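You operate a simulated robot arm through the tools that you are given. There is no shell and no other tool. Be economical: measure what you need, move in short steps, check, and stop when the job is done.

The job below is to be done with a simulated robot arm. You get a single attempt, and the scene is never put back.

Task
Fit the two loose tiles in their numbered wells, then move the green score marker to 4.
Fine: turn the dial to round 2; leave the other markers.

Only the result counts: the job must be done as asked and must still hold three seconds after the hand-in. Knocking over, shifting, dropping, spilling or breaking anything else fails it.

Robot
A 7-joint arm with a two-finger parallel gripper, fixed in place. Base frame: the origin is at the foot of the arm, x ahead of it, y to its left, z up; the work surface is at about z = 740. Lengths are in mm, angles in degrees, forces in N, time in s.
With the tool pointing down near the work surface it reaches from about 300 to 680 mm from the base axis. Its first joint turns from -66.0 to 66.0 degrees. Payload 1.57 kg.
The TCP is the grasp point between the finger pads, 30 mm short of the fingertips. In the tool frame z runs along the fingers and y along their closing line. Largest opening 110 mm; finger width 24, thickness 12; the body of the gripper, 48 by 112 mm, starts 78 mm behind the TCP.
Orientation is that of the tool frame in the base frame, as a unit quaternion [w, x, y, z]. With the fingers straight down and closing along the base's y, the tool's x points along the base's -x, its y along +y and its z along -z.

Tools
- The arm moves only by the tool move_arm. Its argument "series" is a list of rows, each a list of 3 entries, a list of its own where there are three numbers: the shift along the tool's x, y, z in units of 30 mm (1.0 is 30 mm), then the turn, a rotation vector about the tool's x, y, z in units of 5 degrees (1.0 is 5 degrees), then the opening, from 0 (shut) to 1 (fully open). In form: [[[x, y, z], [rx, ry, rz], jaw], ...]. A call has 1 to 20 rows; each row shifts and turns the commanded pose from where the row before left it, along the tool's axes as they then stand. A call with a number of a shift or a turn outside -1 to 1 is refused whole. Rows are played at 5 a second. More than 50 mm and 8.6 degrees between two rows, or a gripper value outside its range, and nothing of the call is played. Where a pose cannot be reached the arm comes as near as it can. A force on the tool above 40 N (or 10 N above the force at the start of the call, whichever is more), or a blocked arm, ends the call early, and 0.2 s more pass. Each finger travels about 108 mm/s and halts on what it meets, pressing with about 25 N; the grip force reading is that of the motor and also rises with nothing between the fingers. The clock runs only during rows and for 0.2 s after the last one: add rows that do not move to give the fingers time. The reply holds the time, the measured pose of the TCP, the force on the tool along the base axes, the opening and the grip force, in the units named above and with some noise, and new pictures: "show" is both (left out), scene, wrist or none.
- Cameras (640 x 400 px; columns grow to the right, rows downward): "scene" is fixed at [168.8, -394.5, 1412.2]; the picture's right is [0.80, -0.59, 0.00], its down [-0.36, -0.49, -0.79] and it looks along [0.47, 0.64, -0.61] (base axes); focal length 340 px, centre (320, 200). "wrist" rides on the gripper at [70, 16, -141] in the tool frame; the picture's right is [-0.23, 0.97, 0.00], its down [-0.86, -0.20, -0.48] and it looks along [-0.47, -0.11, 0.88] (tool axes); focal length 222 px, centre (320, 200). There is no depth. A picture from a camera that has moved, and an enlarged one, comes with that camera's place and axes in the base frame and with its lens. The place of the scene camera against the robot may be out by one fixed shift of up to 25 mm in any direction.
- zoom(camera, box): a new picture of the part [left, top, right, bottom] of that camera's present view, enlarged. It takes no simulated time.
- hand_in(): hands the job in; it is judged then, once.

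Go step by step. Nothing tells you positions but the pictures and the camera data: compare them with the known pose of the tool, close in by small moves and look again before you grip or let go. The budget is 120 turns and 200 pictures, counting those below and the enlarged ones. Unless the task says otherwise, let go and move clear before handing in, and close with one line.

The tools are called after "Call:" as a command line: name --argument value ..., lists and objects as JSON in quotes. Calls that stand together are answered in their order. move_arm: Moves the arm, as the interface text tells. Its arguments: {"type":"object","properties":{"series":{"type":"array","items":{"type":"array"}},"show":{"type":"string","enum":["both","scene","wrist","none"]}},"required":["series"]} The other tools are called the same way: zoom (camera, box) takes an enlarged picture of a part of a camera's view; hand_in () hands the job in.

At the start:

```text
t: 0.0
tcp_pos: [374.8, -32.3, 1100.8]
tool_rot: [0.0, 0.0, 1.0, 0.0]
force: [-0.3, -0.1, -0.4]
opening: 109.9
finger_force: 0.0
```

scene: 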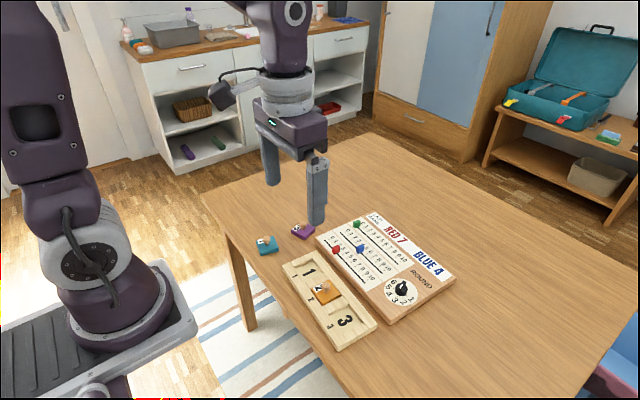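
wrist: 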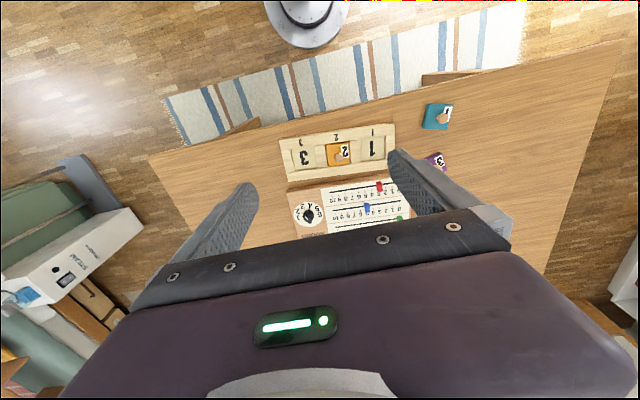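

I see a board with score tracks and a dial, a tray with wells 1, 2, 3 (2 is filled), and two loose tiles (teal and purple). I'll zoom in first.

Call:
zoom --camera "scene" --box '[240, 200, 480, 350]'

Call:
zoom --camera "wrist" --box '[260, 90, 480, 240]'

```text
2.67 times, centred on (360, 275) of scene
camera zoom: at [168.8, -394.5, 1412.2], right [0.8, -0.59, 0.0], down [-0.36, -0.49, -0.79], along [0.47, 0.64, -0.61], focal length 907 px, centre (213, 0)
```

zoom: 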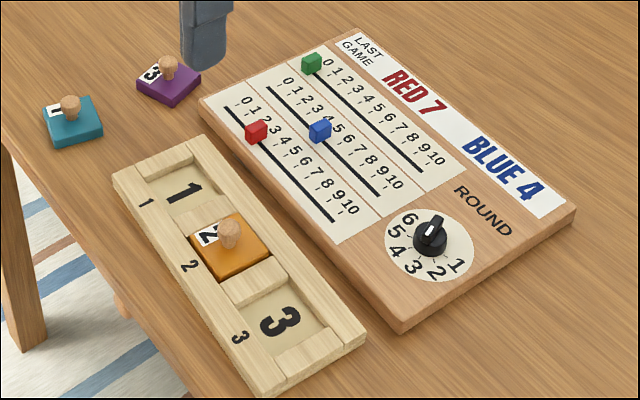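

```text
2.67 times, centred on (370, 165) of wrist
camera zoom: at [304.6, -15.0, 1241.6], right [0.23, 0.97, 0.0], down [0.86, -0.2, 0.48], along [0.47, -0.11, -0.88], focal length 592 px, centre (187, 293)
```

zoom: 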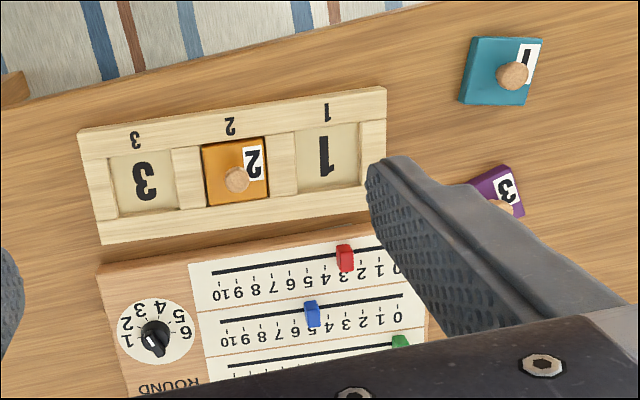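

Tiles look to be near (428,206) teal and (530,205) purple. I'll lower and shift left for a closer look.

Call:
move_arm --series '[[[0, 1, 1], [0, 0, 0], 1], [[0, 1, 1], [0, 0, 0], 1], [[0, 1, 1], [0, 0, 0], 1], [[0, 1, 1], [0, 0, 0], 1], [[0, 1, 1], [0, 0, 0], 1], [[0, 1, 0], [0, 0, 0], 1], [[0, 0, 0], [0, 0, 0], 1]]'

```text
t: 1.6
tcp_pos: [374.5, 150.2, 951.0]
tool_rot: [0.001, 0.0, 1.0, 0.0]
force: [1.0, -0.3, -0.5]
opening: 110.1
finger_force: 0.0
camera wrist: at [304.4, 165.9, 1091.5], right [0.23, 0.97, 0.0], down [0.86, -0.2, 0.48], along [0.47, -0.11, -0.88], focal length 222 px, centre (320, 200)
```

scene: 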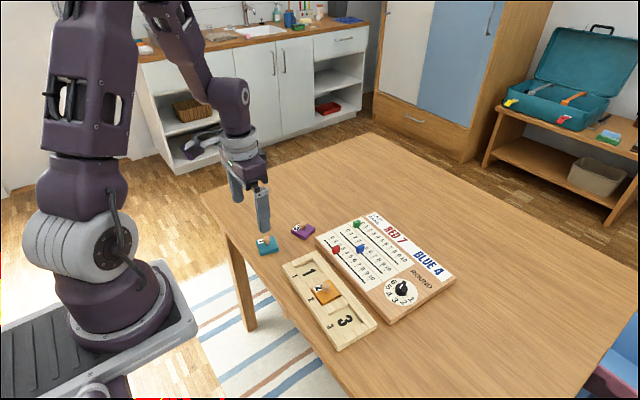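
wrist: 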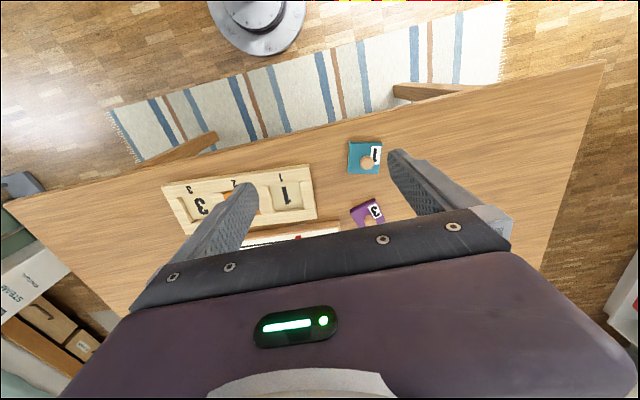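

Call:
zoom --camera "wrist" --box '[240, 120, 400, 240]'

Call:
zoom --camera "scene" --box '[380, 265, 440, 305]'

Call:
zoom --camera "scene" --box '[245, 210, 345, 280]'

```text
3.33 times, centred on (320, 180) of wrist
camera zoom: at [304.4, 165.9, 1091.5], right [0.23, 0.97, 0.0], down [0.86, -0.2, 0.48], along [0.47, -0.11, -0.88], focal length 740 px, centre (320, 267)
```

zoom: 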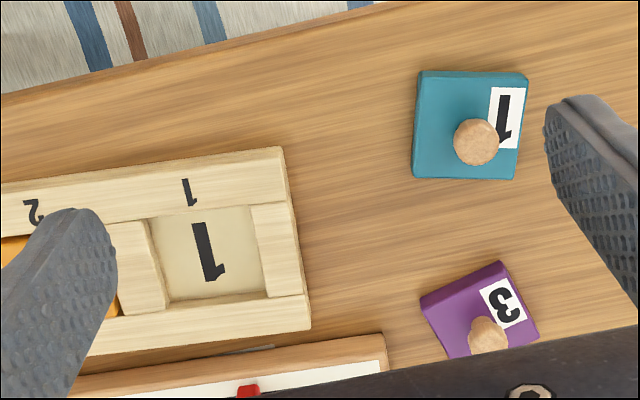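

```text
10.00 times, centred on (410, 285) of scene
camera zoom: at [168.8, -394.5, 1412.2], right [0.8, -0.59, 0.0], down [-0.36, -0.49, -0.79], along [0.47, 0.64, -0.61], focal length 3402 px, centre (-580, -650)
```

zoom: 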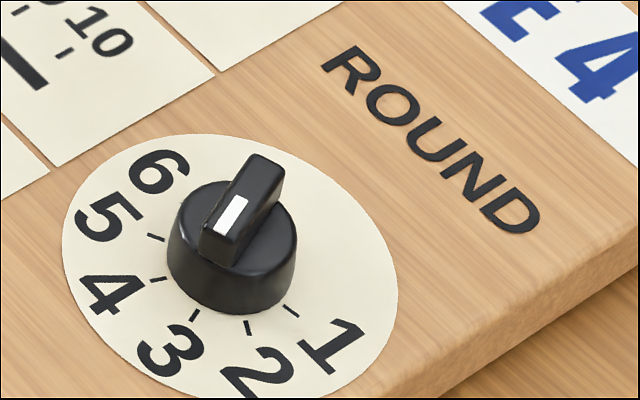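

```text
5.71 times, centred on (295, 245) of scene
camera zoom: at [168.8, -394.5, 1412.2], right [0.8, -0.59, 0.0], down [-0.36, -0.49, -0.79], along [0.47, 0.64, -0.61], focal length 1944 px, centre (463, -57)
```

zoom: 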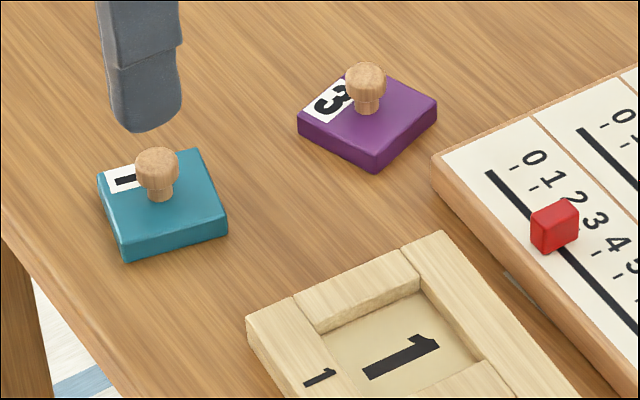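

The teal tile is at about (427,208) turned about -14°, with a mushroom knob at its centre, and the tray is turned about -6°. I'll go above the teal tile with the gripper aligned to it.

Call:
move_arm --series '[[[-0.586, 0.648, 0.79], [0, 0, 0], 0.6], [[-0.586, 0.648, 0.79], [0, 0, 0], 0.6], [[-0.586, 0.648, 0.79], [0, 0, 0], 0.6], [[0, 0, 0], [0, 0, 0.947], 0.6], [[0, 0, 0], [0, 0, 0.947], 0.6], [[0, 0, 0], [0, 0, 0.947], 0.6], [[0, 0, 0], [0, 0, 0], 0.6]]'

```text
t: 3.2
tcp_pos: [428.3, 206.4, 879.2]
tool_rot: [0.0, 0.124, 0.992, 0.0]
force: [-0.6, 0.5, 1.0]
opening: 66.1
finger_force: 0.1
camera wrist: at [363.7, 239.8, 1020.4], right [0.46, 0.89, 0.0], down [0.78, -0.4, 0.48], along [0.43, -0.22, -0.88], focal length 222 px, centre (320, 200)
```

scene: 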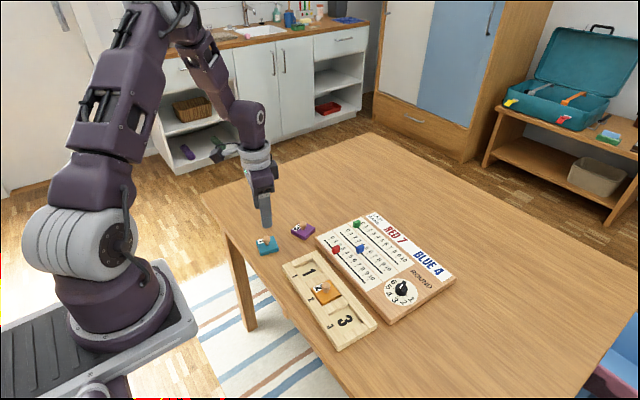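
wrist: 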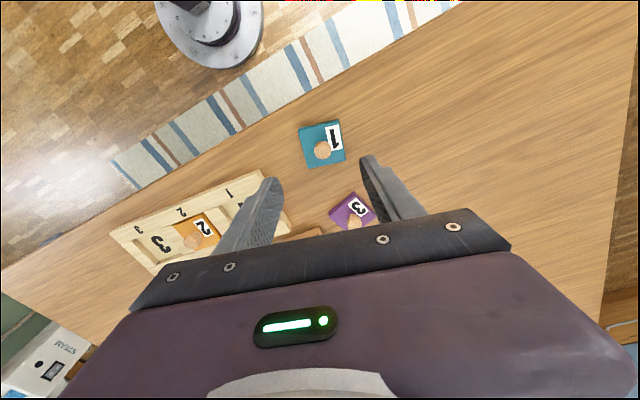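

Call:
zoom --camera "wrist" --box '[280, 105, 376, 165]'

Call:
zoom --camera "wrist" --box '[100, 160, 292, 280]'

```text
6.67 times, centred on (328, 135) of wrist
camera zoom: at [363.7, 239.8, 1020.4], right [0.46, 0.89, 0.0], down [0.78, -0.4, 0.48], along [0.43, -0.22, -0.88], focal length 1481 px, centre (267, 633)
```

zoom: 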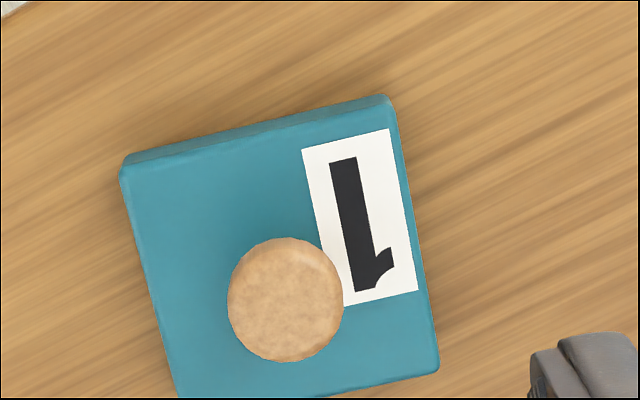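

```text
3.33 times, centred on (196, 220) of wrist
camera zoom: at [363.7, 239.8, 1020.4], right [0.46, 0.89, 0.0], down [0.78, -0.4, 0.48], along [0.43, -0.22, -0.88], focal length 740 px, centre (733, 133)
```

zoom: 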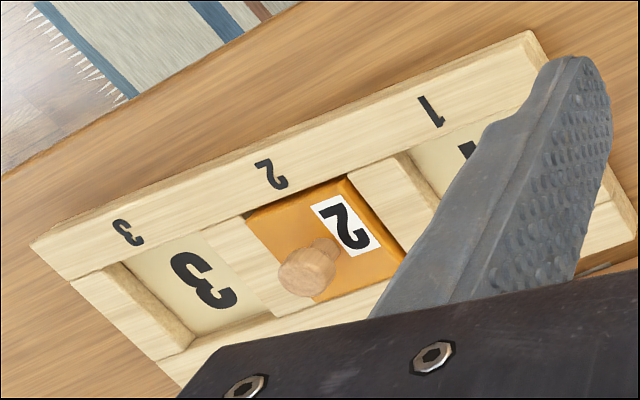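

The gripper is aligned; the knob sits about 2.7 mm toward tool +y. I'll correct this and lower to just above the tile top.

Call:
move_arm --series '[[[0, 0.09, 0.72], [0, 0, 0], 0.5], [[0, 0, 0.72], [0, 0, 0], 0.5], [[0, 0, 0.72], [0, 0, 0], 0.5], [[0, 0, 0.72], [0, 0, 0], 0.5], [[0, 0, 0], [0, 0, 0], 0.5]]'

Call:
zoom --camera "scene" --box '[235, 205, 315, 265]'

```text
t: 4.4
tcp_pos: [429.3, 209.6, 793.8]
tool_rot: [-0.001, 0.122, 0.992, 0.0]
force: [0.7, -0.1, 0.2]
opening: 55.0
finger_force: 0.0
camera wrist: at [364.2, 242.7, 934.5], right [0.46, 0.89, 0.0], down [0.78, -0.4, 0.48], along [0.43, -0.22, -0.88], focal length 222 px, centre (320, 200)
```

scene: 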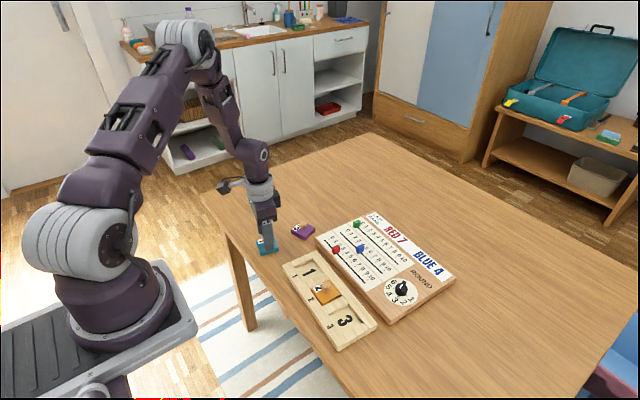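
wrist: 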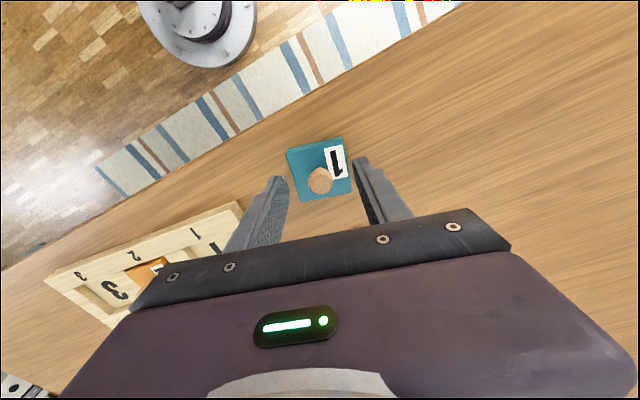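

```text
6.67 times, centred on (275, 235) of scene
camera zoom: at [168.8, -394.5, 1412.2], right [0.8, -0.59, 0.0], down [-0.36, -0.49, -0.79], along [0.47, 0.64, -0.61], focal length 2268 px, centre (620, -33)
```

zoom: 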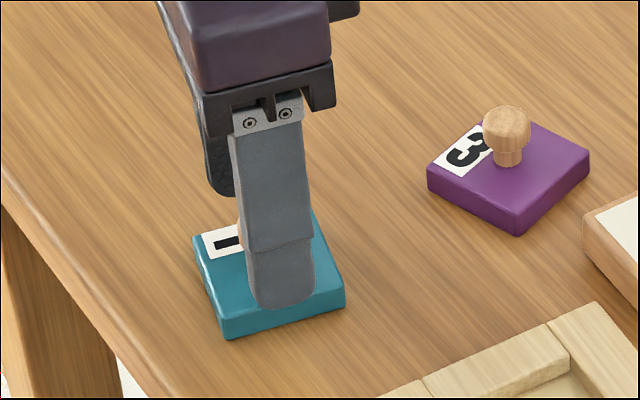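

The knob top is near z 770 and centred. I'll lower about 6 mm and close.

Call:
move_arm --series '[[[0, 0, 0.2], [0, 0, 0], 0.5], [[0, 0, 0], [0, 0, 0], 0.3], [[0, 0, 0], [0, 0, 0], 0.0], [[0, 0, 0], [0, 0, 0], 0.0], [[0, 0, 0], [0, 0, 0], 0.0]]'

Call:
zoom --camera "wrist" --box '[260, 120, 388, 200]'

```text
t: 5.6
tcp_pos: [428.8, 209.0, 788.2]
tool_rot: [0.0, 0.124, 0.992, 0.0]
force: [1.1, 0.2, 1.5]
opening: 18.5
finger_force: 24.8
camera wrist: at [364.3, 242.8, 928.7], right [0.46, 0.89, 0.0], down [0.78, -0.4, 0.48], along [0.43, -0.22, -0.88], focal length 222 px, centre (320, 200)
```

scene: 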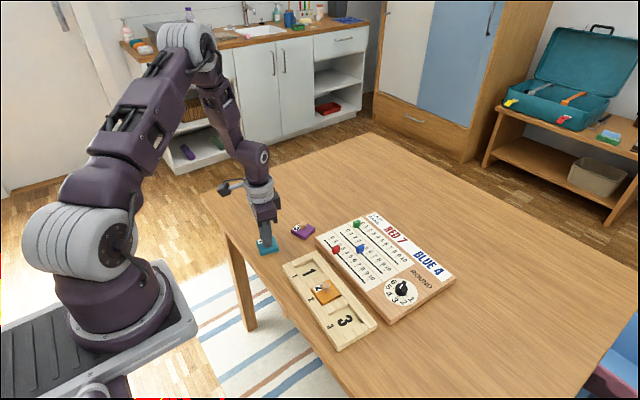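
wrist: 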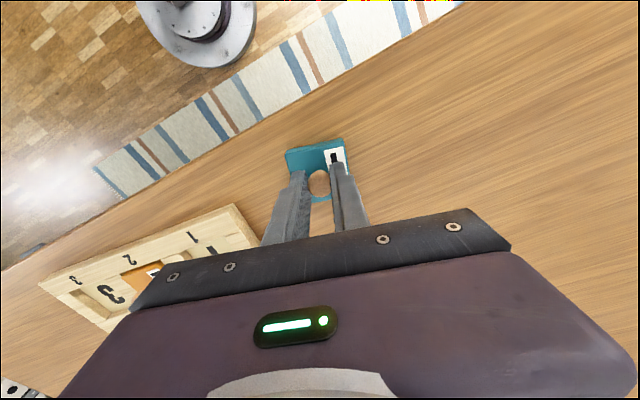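

```text
5.00 times, centred on (324, 160) of wrist
camera zoom: at [364.3, 242.8, 928.7], right [0.46, 0.89, 0.0], down [0.78, -0.4, 0.48], along [0.43, -0.22, -0.88], focal length 1111 px, centre (300, 400)
```

zoom: 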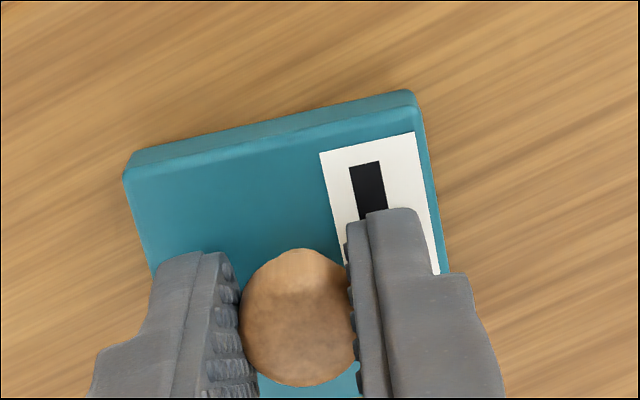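

Gripped at 18.5 mm. I'll lift, turn to the tray's yaw, and move to a view point beside well 1.

Call:
move_arm --series '[[[0, 0, -0.6], [0, 0, 0], 0.0], [[0, 0, -1], [0, 0, 0], 0.0], [[0, 0, -0.5], [0, 0, -0.82], 0.0], [[0, 0, -0.5], [0, 0, -0.82], 0.0], [[-0.522, -0.604, -0.2], [0, 0, 0], 0.0], [[-0.522, -0.604, -0.2], [0, 0, 0], 0.0], [[-0.522, -0.604, 0], [0, 0, 0], 0.0], [[0, 0, 0], [0, 0, 0], 0.0], [[0, 0, 0], [0, 0, 0], 0.0]]'

Call:
zoom --camera "wrist" --box '[160, 110, 352, 230]'

```text
t: 7.6
tcp_pos: [469.6, 150.7, 877.5]
tool_rot: [-0.001, 0.052, 0.999, 0.001]
force: [-0.2, -0.6, -0.3]
opening: 18.1
finger_force: 24.4
camera wrist: at [401.5, 174.0, 1018.4], right [0.33, 0.95, 0.0], down [0.83, -0.29, 0.48], along [0.45, -0.16, -0.88], focal length 222 px, centre (320, 200)
```

scene: 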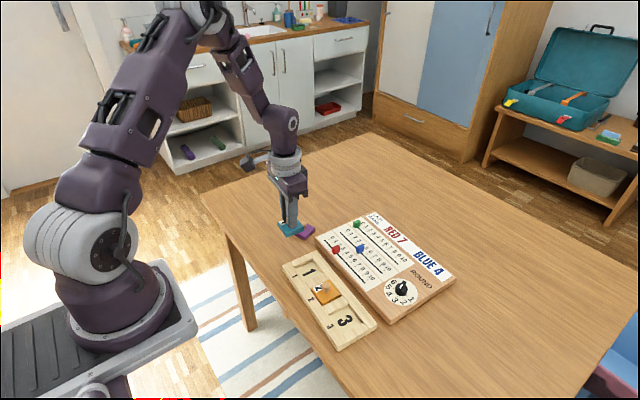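
wrist: 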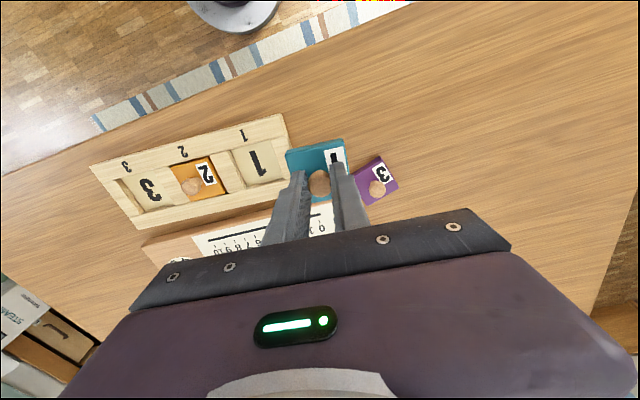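

```text
3.33 times, centred on (256, 170) of wrist
camera zoom: at [401.5, 174.0, 1018.4], right [0.33, 0.95, 0.0], down [0.83, -0.29, 0.48], along [0.45, -0.16, -0.88], focal length 740 px, centre (533, 300)
```

zoom: 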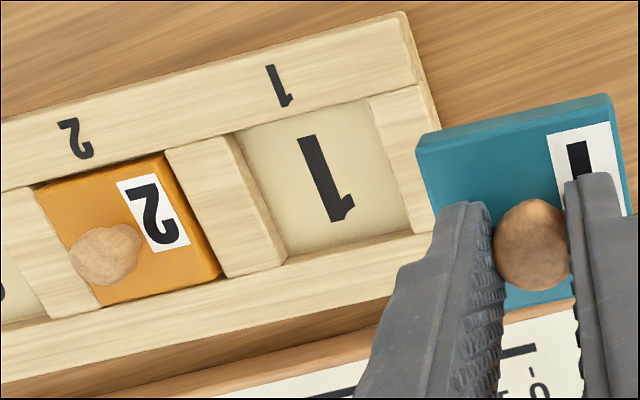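

Call:
zoom --camera "wrist" --box '[215, 130, 295, 195]'

Call:
zoom --camera "scene" --box '[280, 250, 380, 350]'

```text
6.15 times, centred on (255, 162) of wrist
camera zoom: at [401.5, 174.0, 1018.4], right [0.33, 0.95, 0.0], down [0.83, -0.29, 0.48], along [0.45, -0.16, -0.88], focal length 1367 px, centre (720, 431)
```

zoom: 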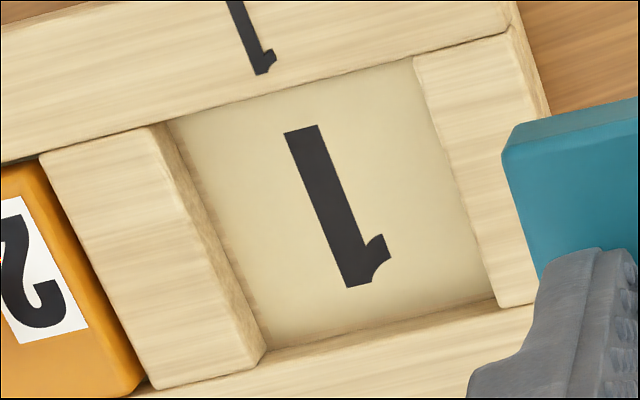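

```text
4.00 times, centred on (330, 300) of scene
camera zoom: at [168.8, -394.5, 1412.2], right [0.8, -0.59, 0.0], down [-0.36, -0.49, -0.79], along [0.47, 0.64, -0.61], focal length 1361 px, centre (280, -200)
```

zoom: 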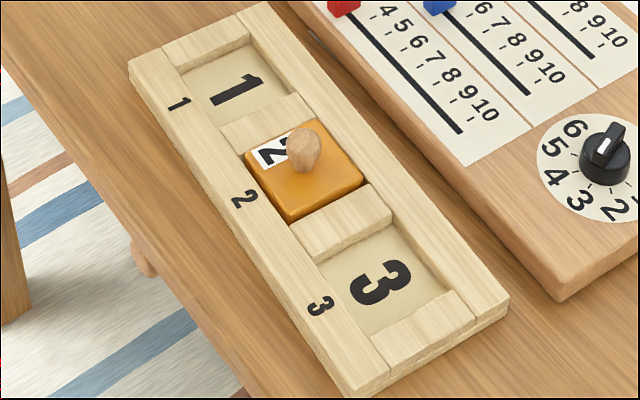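

The well 1 centre is about (-5,-84) mm from the TCP in the tool frame and already parallel to it. I'll move over it and come down to a hover.

Call:
move_arm --series '[[[-0.055, -0.93, 0], [0, 0, 0], 0.0], [[-0.055, -0.93, 0], [0, 0, 0], 0.0], [[-0.05, -0.93, 0], [0, 0, 0], 0.0], [[0, 0, 0.95], [0, 0, 0], 0.0], [[0, 0, 0.95], [0, 0, 0], 0.0], [[0, 0, 0], [0, 0, 0], 0.0], [[0, 0, 0], [0, 0, 0], 0.0]]'

Call:
zoom --camera "wrist" --box '[260, 110, 388, 190]'

Call:
zoom --camera "scene" --box '[270, 230, 350, 290]'

```text
t: 9.2
tcp_pos: [466.3, 67.3, 820.3]
tool_rot: [0.0, 0.052, 0.999, -0.001]
force: [-0.3, -0.2, 1.1]
opening: 18.2
finger_force: 25.3
camera wrist: at [397.1, 90.4, 960.6], right [0.33, 0.94, 0.0], down [0.83, -0.29, 0.48], along [0.45, -0.16, -0.88], focal length 222 px, centre (320, 200)
```

scene: 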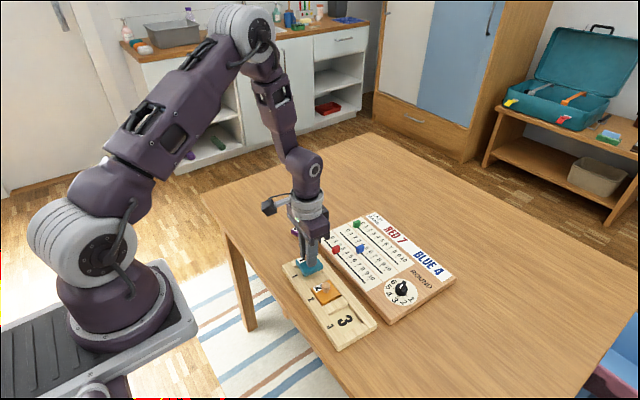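
wrist: 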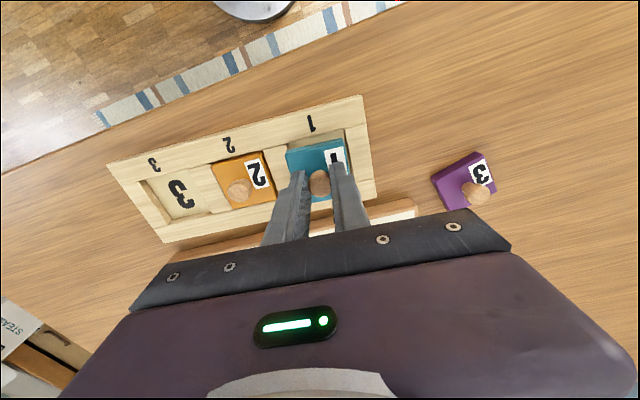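

```text
5.00 times, centred on (324, 150) of wrist
camera zoom: at [397.1, 90.4, 960.6], right [0.33, 0.94, 0.0], down [0.83, -0.29, 0.48], along [0.45, -0.16, -0.88], focal length 1111 px, centre (300, 450)
```

zoom: 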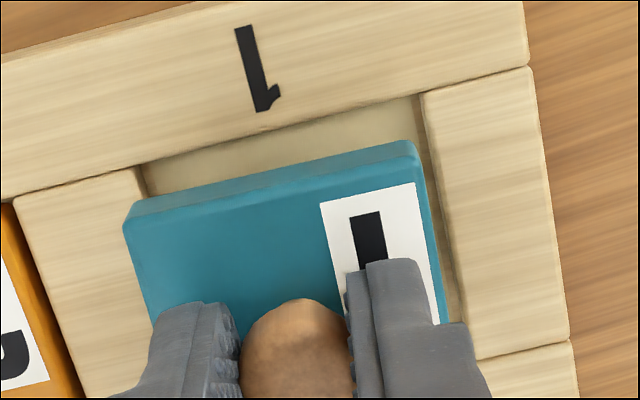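

```text
6.67 times, centred on (310, 260) of scene
camera zoom: at [168.8, -394.5, 1412.2], right [0.8, -0.59, 0.0], down [-0.36, -0.49, -0.79], along [0.47, 0.64, -0.61], focal length 2268 px, centre (387, -200)
```

zoom: 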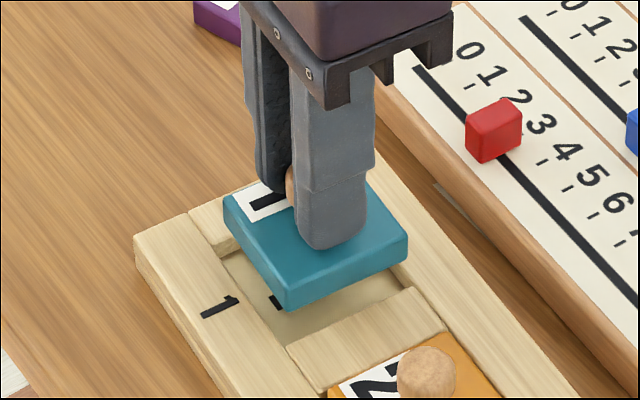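

The tile is about 2 mm short in y and roughly 1° off in yaw. I'll correct and lower to just above the rails.

Call:
move_arm --series '[[[-0.03, 0.07, 0], [0, 0, -0.2], 0.0], [[0, 0, 0.25], [0, 0, 0], 0.0], [[0, 0, 0.25], [0, 0, 0], 0.0], [[0, 0, 0], [0, 0, 0], 0.0]]' --show "none"

Call:
zoom --camera "wrist" --box '[260, 110, 388, 190]'

Call:
zoom --camera "scene" --box '[270, 230, 350, 290]'

```text
t: 10.2
tcp_pos: [467.2, 68.8, 805.0]
tool_rot: [0.0, 0.043, 0.999, 0.0]
force: [0.5, 0.8, 0.5]
opening: 18.0
finger_force: 25.7
```

```text
5.00 times, centred on (324, 150) of wrist
camera zoom: at [397.8, 91.4, 945.6], right [0.31, 0.95, 0.0], down [0.83, -0.27, 0.48], along [0.46, -0.15, -0.88], focal length 1111 px, centre (300, 450)
```

zoom: 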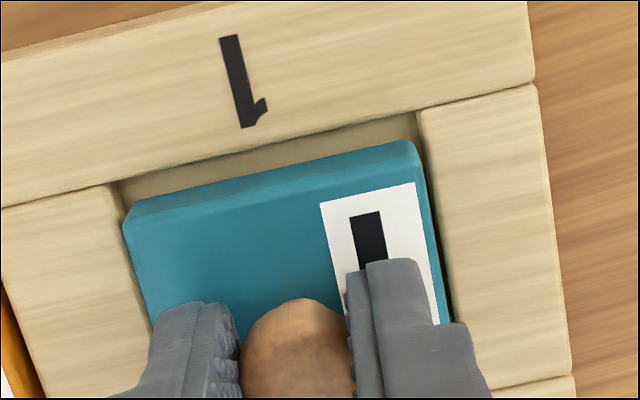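

```text
6.67 times, centred on (310, 260) of scene
camera zoom: at [168.8, -394.5, 1412.2], right [0.8, -0.59, 0.0], down [-0.36, -0.49, -0.79], along [0.47, 0.64, -0.61], focal length 2268 px, centre (387, -200)
```

zoom: 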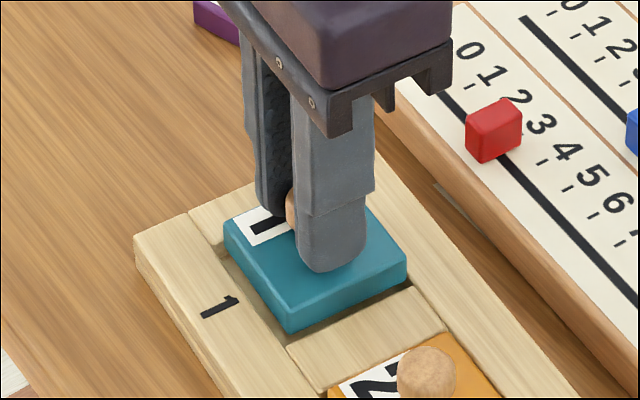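

The tile is centred over the well and parallel to it. I'll lower in small steps watching the force.

Call:
move_arm --series '[[[0, 0, 0.15], [0, 0, 0], 0.0], [[0, 0, 0.15], [0, 0, 0], 0.0], [[0, 0, 0], [0, 0, 0], 0.0]]' --show "none"

Call:
zoom --camera "scene" --box '[270, 230, 350, 290]'

```text
t: 11.0
tcp_pos: [465.7, 69.2, 796.3]
tool_rot: [0.0, 0.043, 0.999, 0.001]
force: [-1.5, -0.1, 3.9]
opening: 18.3
finger_force: 25.3
```

```text
6.67 times, centred on (310, 260) of scene
camera zoom: at [168.7, -394.6, 1412.2], right [0.8, -0.59, 0.0], down [-0.36, -0.49, -0.79], along [0.47, 0.64, -0.61], focal length 2268 px, centre (387, -200)
```

zoom: 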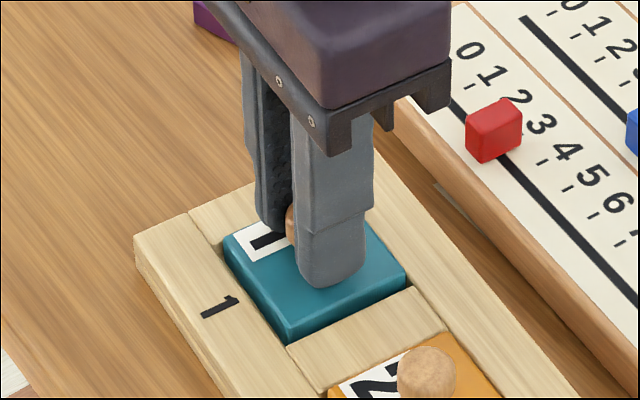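

Call:
move_arm --series '[[[0, 0, 0.06], [0, 0, 0], 0.0], [[0, 0, 0.06], [0, 0, 0], 0.0], [[0, 0, 0], [0, 0, 0], 0.0]]' --show "none"

Call:
zoom --camera "wrist" --box '[260, 110, 388, 190]'

Call:
zoom --camera "scene" --box '[270, 230, 350, 290]'

```text
t: 11.8
tcp_pos: [467.5, 69.2, 793.2]
tool_rot: [0.001, 0.043, 0.999, 0.0]
force: [0.7, 1.9, 12.9]
opening: 18.0
finger_force: 25.1
```

```text
5.00 times, centred on (324, 150) of wrist
camera zoom: at [398.0, 91.6, 933.3], right [0.31, 0.95, 0.0], down [0.83, -0.27, 0.48], along [0.46, -0.15, -0.88], focal length 1111 px, centre (300, 450)
```

zoom: 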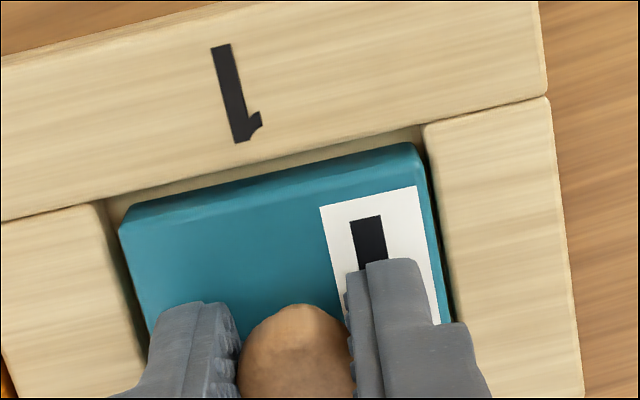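

```text
6.67 times, centred on (310, 260) of scene
camera zoom: at [168.6, -394.5, 1412.2], right [0.8, -0.59, 0.0], down [-0.36, -0.49, -0.79], along [0.47, 0.64, -0.61], focal length 2268 px, centre (387, -200)
```

zoom: 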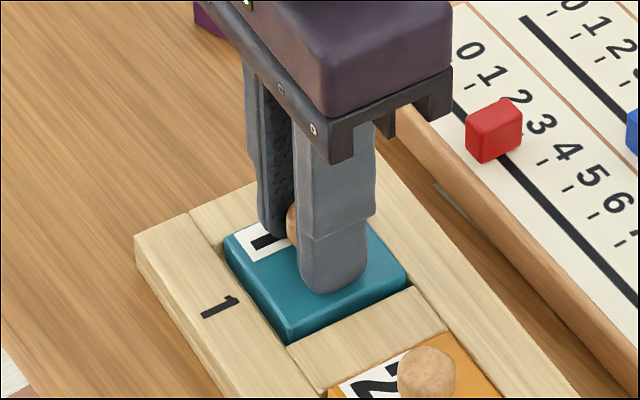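

The tile has met the floor (13 N) inside the well. I'll release with a small opening and lift clear.

Call:
move_arm --series '[[[0, 0, -0.05], [0, 0, 0], 0.17], [[0, 0, 0], [0, 0, 0], 0.28], [[0, 0, 0], [0, 0, 0], 0.28], [[0, 0, -0.5], [0, 0, 0], 0.28], [[0, 0, -1], [0, 0, 0], 0.28], [[0, 0, -1], [0, 0, 0], 0.28], [[0, 0, -1], [0, 0, 0], 0.28], [[0, 0, 0], [0, 0, 0], 0.28]]'

Call:
zoom --camera "wrist" --box '[90, 60, 410, 230]'

Call:
zoom --camera "scene" --box '[270, 230, 380, 350]'

```text
t: 13.6
tcp_pos: [466.8, 69.3, 900.4]
tool_rot: [0.001, 0.043, 0.999, 0.0]
force: [0.7, 0.9, 0.6]
opening: 31.0
finger_force: 0.0
camera wrist: at [398.0, 91.3, 1040.2], right [0.31, 0.95, 0.0], down [0.83, -0.27, 0.48], along [0.46, -0.15, -0.88], focal length 222 px, centre (320, 200)
```

scene: 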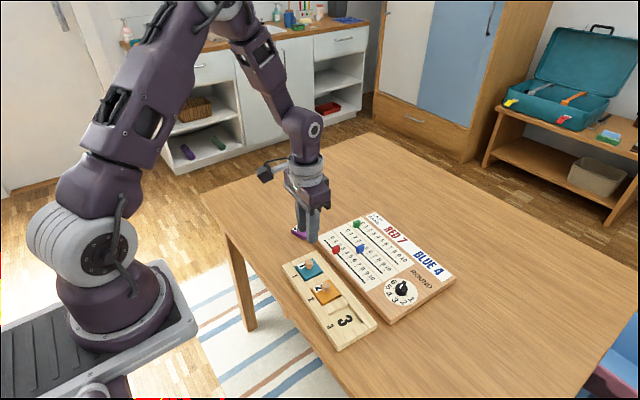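
wrist: 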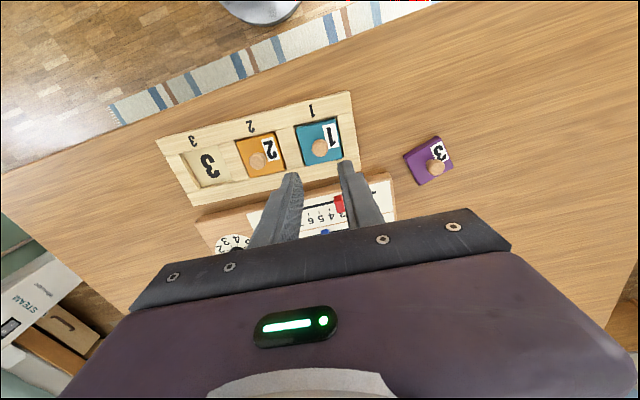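

```text
2.00 times, centred on (250, 145) of wrist
camera zoom: at [398.0, 91.3, 1040.2], right [0.31, 0.95, 0.0], down [0.83, -0.27, 0.48], along [0.46, -0.15, -0.88], focal length 444 px, centre (460, 310)
```

zoom: 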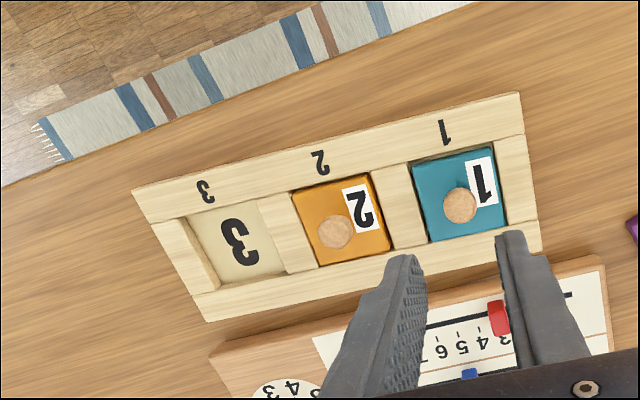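

```text
3.33 times, centred on (325, 290) of scene
camera zoom: at [168.8, -394.5, 1412.2], right [0.8, -0.59, 0.0], down [-0.36, -0.49, -0.79], along [0.47, 0.64, -0.61], focal length 1134 px, centre (303, -100)
```

zoom: 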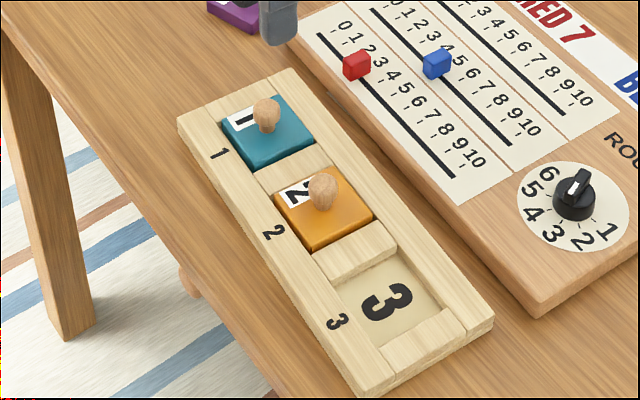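

Tile 1 is seated. Next I'll zoom on well 3 and the purple tile to measure them.

Call:
zoom --camera "wrist" --box '[170, 130, 250, 220]'

Call:
zoom --camera "wrist" --box '[390, 120, 470, 200]'

```text
4.44 times, centred on (210, 175) of wrist
camera zoom: at [398.0, 91.3, 1040.2], right [0.31, 0.95, 0.0], down [0.83, -0.27, 0.48], along [0.46, -0.15, -0.88], focal length 987 px, centre (809, 311)
```

zoom: 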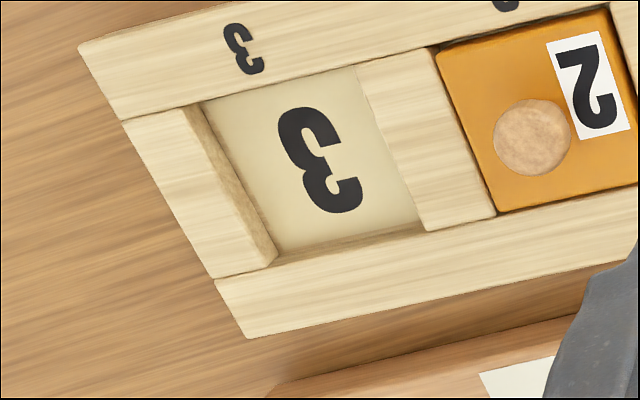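

```text
5.00 times, centred on (430, 160) of wrist
camera zoom: at [398.0, 91.3, 1040.2], right [0.31, 0.95, 0.0], down [0.83, -0.27, 0.48], along [0.46, -0.15, -0.88], focal length 1111 px, centre (-230, 400)
```

zoom: 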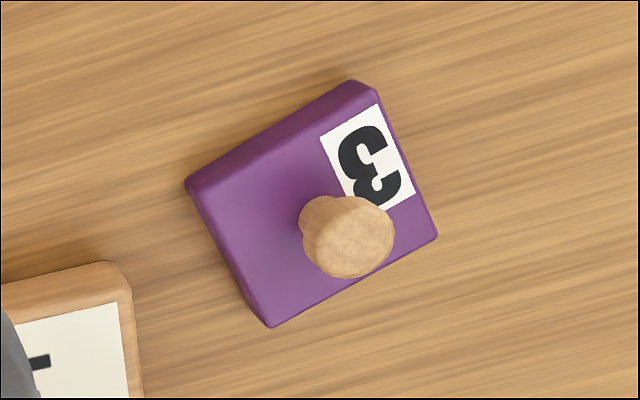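

Purple tile: centre about (541,201), yaw about +15°. Well 3 is about (454,-89). I'll move above the purple tile with matched yaw.

Call:
move_arm --series '[[[-0.416, 0.916, 0.12], [0, 0, 0], 0.5], [[-0.416, 0.916, 0.12], [0, 0, 0], 0.5], [[-0.416, 0.916, 0.12], [0, 0, 0], 0.5], [[-0.416, 0.916, 0.12], [0, 0, 0], 0.5], [[-0.416, 0.916, 0.12], [0, 0, 0], 0.5], [[0, 0, 0], [0, 0, -1], 0.5], [[0, 0, 0], [0, 0, -1], 0.5], [[0, 0, 0], [0, 0, -1], 0.5], [[0, 0, 0], [0, 0, -1], 0.5], [[0, 0, 0], [0, 0, 0], 0.5], [[0, 0, 0], [0, 0, 0], 0.5]]' --show "wrist"

Call:
zoom --camera "wrist" --box '[280, 115, 376, 175]'

```text
t: 16.0
tcp_pos: [541.4, 199.5, 881.3]
tool_rot: [0.0, -0.131, 0.991, 0.0]
force: [0.5, -0.2, 0.7]
opening: 54.9
finger_force: 0.0
camera wrist: at [469.0, 198.2, 1022.1], right [-0.03, 1.0, 0.0], down [0.88, 0.03, 0.48], along [0.48, 0.02, -0.88], focal length 222 px, centre (320, 200)
```

wrist: 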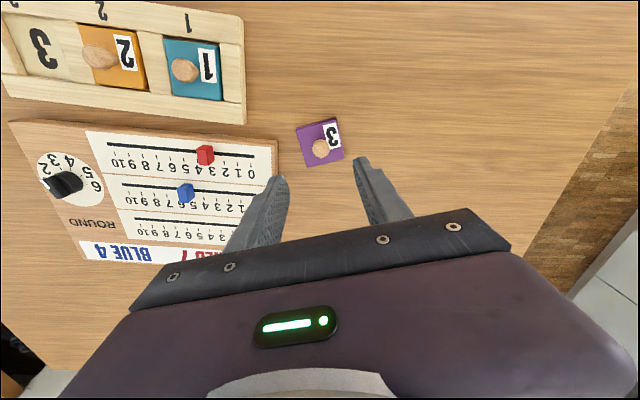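

```text
6.67 times, centred on (328, 145) of wrist
camera zoom: at [469.0, 198.2, 1022.1], right [-0.03, 1.0, 0.0], down [0.88, 0.03, 0.48], along [0.48, 0.02, -0.88], focal length 1481 px, centre (267, 567)
```

zoom: 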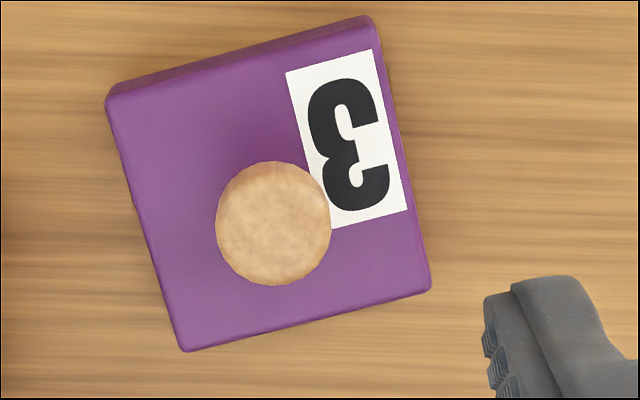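

The tile is within 1 mm; I'll correct the yaw by -1.4°, descend and grip.

Call:
move_arm --series '[[[0.02, 0.02, 0], [0, 0, -0.28], 0.5], [[0, 0, 0.9], [0, 0, 0], 0.5], [[0, 0, 0.9], [0, 0, 0], 0.5], [[0, 0, 0.8], [0, 0, 0], 0.5], [[0, 0, 0.4], [0, 0, 0], 0.5], [[0, 0, 0.1], [0, 0, 0], 0.5], [[0, 0, 0], [0, 0, 0], 0.3], [[0, 0, 0], [0, 0, 0], 0.0], [[0, 0, 0], [0, 0, 0], 0.0], [[0, 0, 0], [0, 0, 0], 0.0]]' --show "wrist"

Call:
zoom --camera "wrist" --box '[260, 120, 388, 200]'

Call:
zoom --camera "scene" --box '[275, 200, 355, 260]'

```text
t: 18.2
tcp_pos: [540.9, 201.4, 788.9]
tool_rot: [0.0, -0.142, 0.99, 0.0]
force: [0.0, 1.1, -0.3]
opening: 18.3
finger_force: 25.1
camera wrist: at [467.5, 197.3, 929.7], right [-0.06, 1.0, 0.0], down [0.88, 0.05, 0.48], along [0.48, 0.03, -0.88], focal length 222 px, centre (320, 200)
```

wrist: 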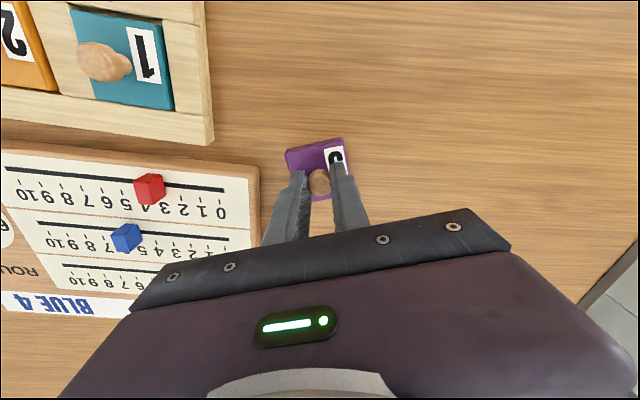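

```text
5.00 times, centred on (324, 160) of wrist
camera zoom: at [467.5, 197.3, 929.7], right [-0.06, 1.0, 0.0], down [0.88, 0.05, 0.48], along [0.48, 0.03, -0.88], focal length 1111 px, centre (300, 400)
```

zoom: 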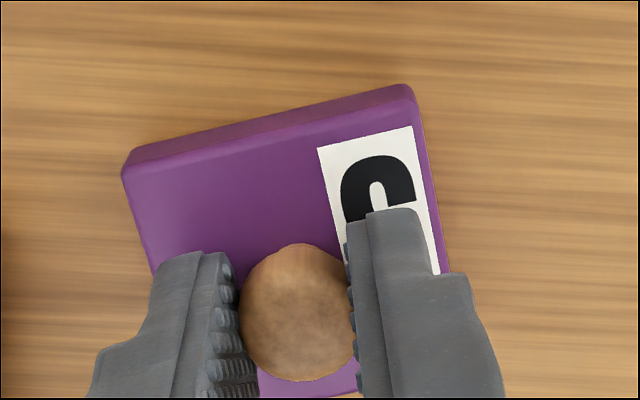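

```text
6.67 times, centred on (315, 230) of scene
camera zoom: at [168.8, -394.5, 1412.2], right [0.8, -0.59, 0.0], down [-0.36, -0.49, -0.79], along [0.47, 0.64, -0.61], focal length 2268 px, centre (353, 0)
```

zoom: 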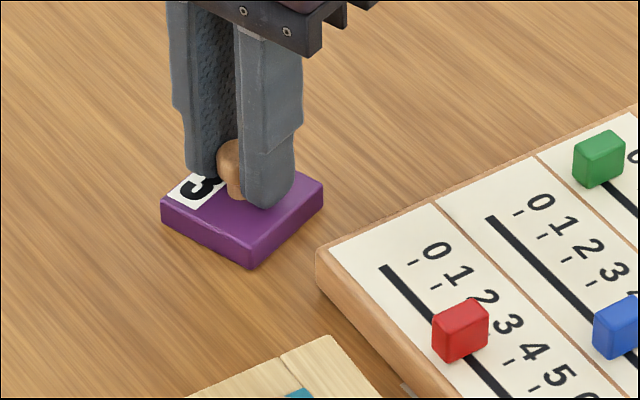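

Gripped. I'll lift, turn to the tray's yaw and carry over to well 3.

Call:
move_arm --series '[[[0, 0, -0.6], [0, 0, 0], 0.0], [[0, 0, -1], [0, 0, 0], 0.0], [[0, 0, -1], [0, 0, 0], 0.0], [[0, 0, -0.5], [0, 0, 0.848], 0.0], [[0, 0, 0], [0, 0, 0.848], 0.0], [[0, 0, 0], [0, 0, 0.848], 0.0], [[0, 0, 0], [0, 0, 0.848], 0.0], [[0, 0, 0], [0, 0, 0.848], 0.0], [[0.206, -0.991, 0], [0, 0, 0], 0.0], [[0.206, -0.991, 0], [0, 0, 0], 0.0], [[0.206, -0.991, 0], [0, 0, 0], 0.0], [[0.206, -0.991, 0], [0, 0, 0], 0.0], [[0.206, -0.991, 0], [0, 0, 0], 0.0], [[0.206, -0.991, 0], [0, 0, 0], 0.0], [[0.206, -0.991, 0], [0, 0, 0], 0.0], [[0.206, -0.991, 0], [0, 0, 0], 0.0], [[0.206, -0.991, 0], [0, 0, 0], 0.0], [[0.206, -0.991, 0], [0, 0, 0], 0.0], [[0, 0, 0], [0, 0, 0], 0.0], [[0, 0, 0], [0, 0, 0], 0.0]]' --show "scene"

Call:
move_arm --series '[[[0, 0, 1], [0, 0, 0], 0.0], [[0, 0, 1], [0, 0, 0], 0.0], [[0, 0, 0], [0, 0, 0], 0.0], [[0, 0, 0], [0, 0, 0], 0.0]]' --show "none"

Call:
zoom --camera "wrist" --box '[260, 110, 388, 190]'

```text
t: 22.4
tcp_pos: [454.6, -89.9, 880.7]
tool_rot: [0.0, 0.041, 0.999, 0.0]
force: [-1.2, 0.1, -0.1]
opening: 18.1
finger_force: 25.1
```

scene: 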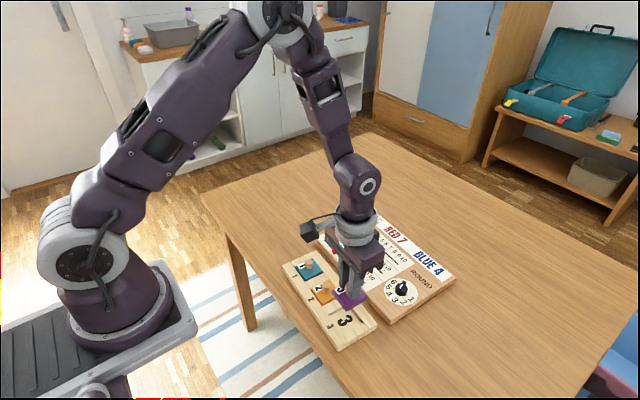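

```text
t: 23.4
tcp_pos: [453.1, -89.8, 820.4]
tool_rot: [0.0, 0.04, 0.999, -0.001]
force: [-0.4, 0.7, -0.4]
opening: 18.1
finger_force: 24.6
```

```text
5.00 times, centred on (324, 150) of wrist
camera zoom: at [385.2, -67.3, 961.1], right [0.31, 0.95, 0.0], down [0.84, -0.27, 0.48], along [0.46, -0.15, -0.88], focal length 1111 px, centre (300, 450)
```

zoom: 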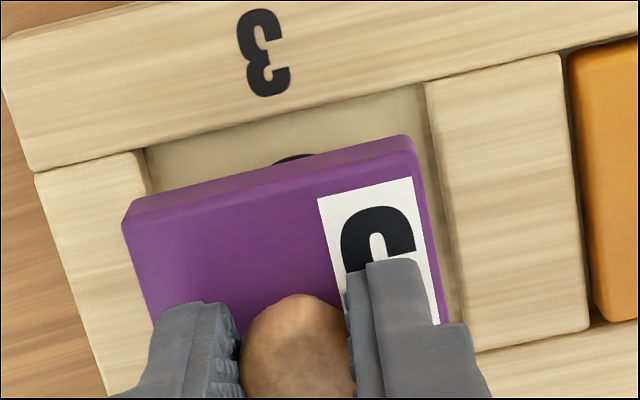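

The tile is 3.5 mm short in y and slightly off in yaw. I'll correct and lower to the rails.

Call:
move_arm --series '[[[0.013, 0.115, 0], [0, 0, 0.16], 0.0], [[0, 0, 0.25], [0, 0, 0], 0.0], [[0, 0, 0.25], [0, 0, 0], 0.0], [[0, 0, 0], [0, 0, 0], 0.0], [[0, 0, 0], [0, 0, 0], 0.0]]' --show "none"

Call:
zoom --camera "wrist" --box '[260, 110, 388, 190]'

Call:
zoom --camera "scene" --box '[305, 275, 385, 335]'

```text
t: 24.6
tcp_pos: [453.6, -85.3, 806.2]
tool_rot: [0.0, 0.049, 0.999, 0.0]
force: [1.2, 0.2, 0.4]
opening: 18.5
finger_force: 24.5
```

```text
5.00 times, centred on (324, 150) of wrist
camera zoom: at [385.2, -63.1, 946.2], right [0.32, 0.95, 0.0], down [0.83, -0.28, 0.48], along [0.45, -0.15, -0.88], focal length 1111 px, centre (300, 450)
```

zoom: 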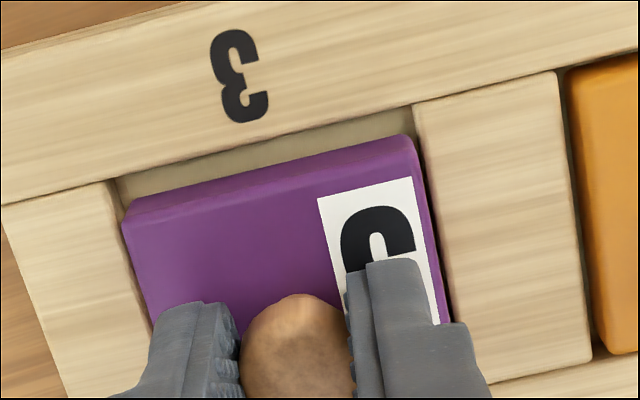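

```text
6.67 times, centred on (345, 305) of scene
camera zoom: at [168.8, -394.5, 1412.2], right [0.8, -0.59, 0.0], down [-0.36, -0.49, -0.79], along [0.47, 0.64, -0.61], focal length 2268 px, centre (153, -500)
```

zoom: 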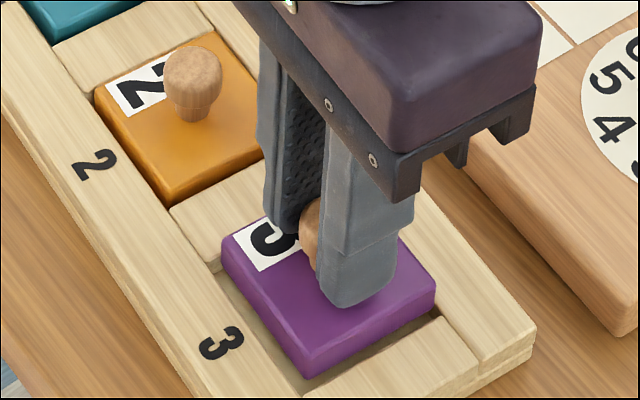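

Centred and parallel. I'll lower until contact.

Call:
move_arm --series '[[[0, -0.01, 0.14], [0, 0, 0], 0.0], [[0, 0, 0.14], [0, 0, 0], 0.0], [[0, 0, 0.09], [0, 0, 0], 0.0], [[0, 0, 0.05], [0, 0, 0], 0.0], [[0, 0, 0], [0, 0, 0], 0.0]]' --show "none"

Call:
zoom --camera "wrist" --box '[260, 110, 388, 190]'

Call:
zoom --camera "scene" --box '[305, 275, 385, 335]'

```text
t: 25.8
tcp_pos: [454.0, -87.4, 793.8]
tool_rot: [0.001, 0.048, 0.999, 0.0]
force: [0.9, 2.1, 13.3]
opening: 18.2
finger_force: 25.3
```

```text
5.00 times, centred on (324, 150) of wrist
camera zoom: at [385.4, -63.8, 934.0], right [0.32, 0.95, 0.0], down [0.83, -0.28, 0.48], along [0.45, -0.15, -0.88], focal length 1111 px, centre (300, 450)
```

zoom: 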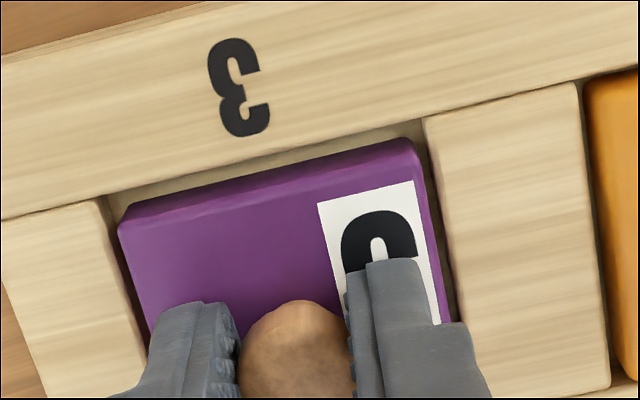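

```text
6.67 times, centred on (345, 305) of scene
camera zoom: at [168.7, -394.5, 1412.2], right [0.8, -0.59, 0.0], down [-0.36, -0.49, -0.79], along [0.47, 0.64, -0.61], focal length 2268 px, centre (153, -500)
```

zoom: 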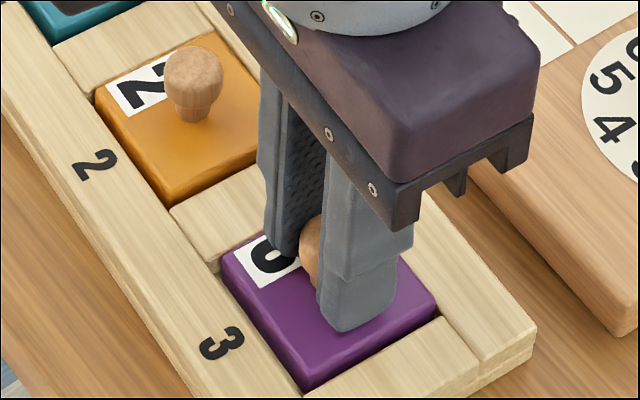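

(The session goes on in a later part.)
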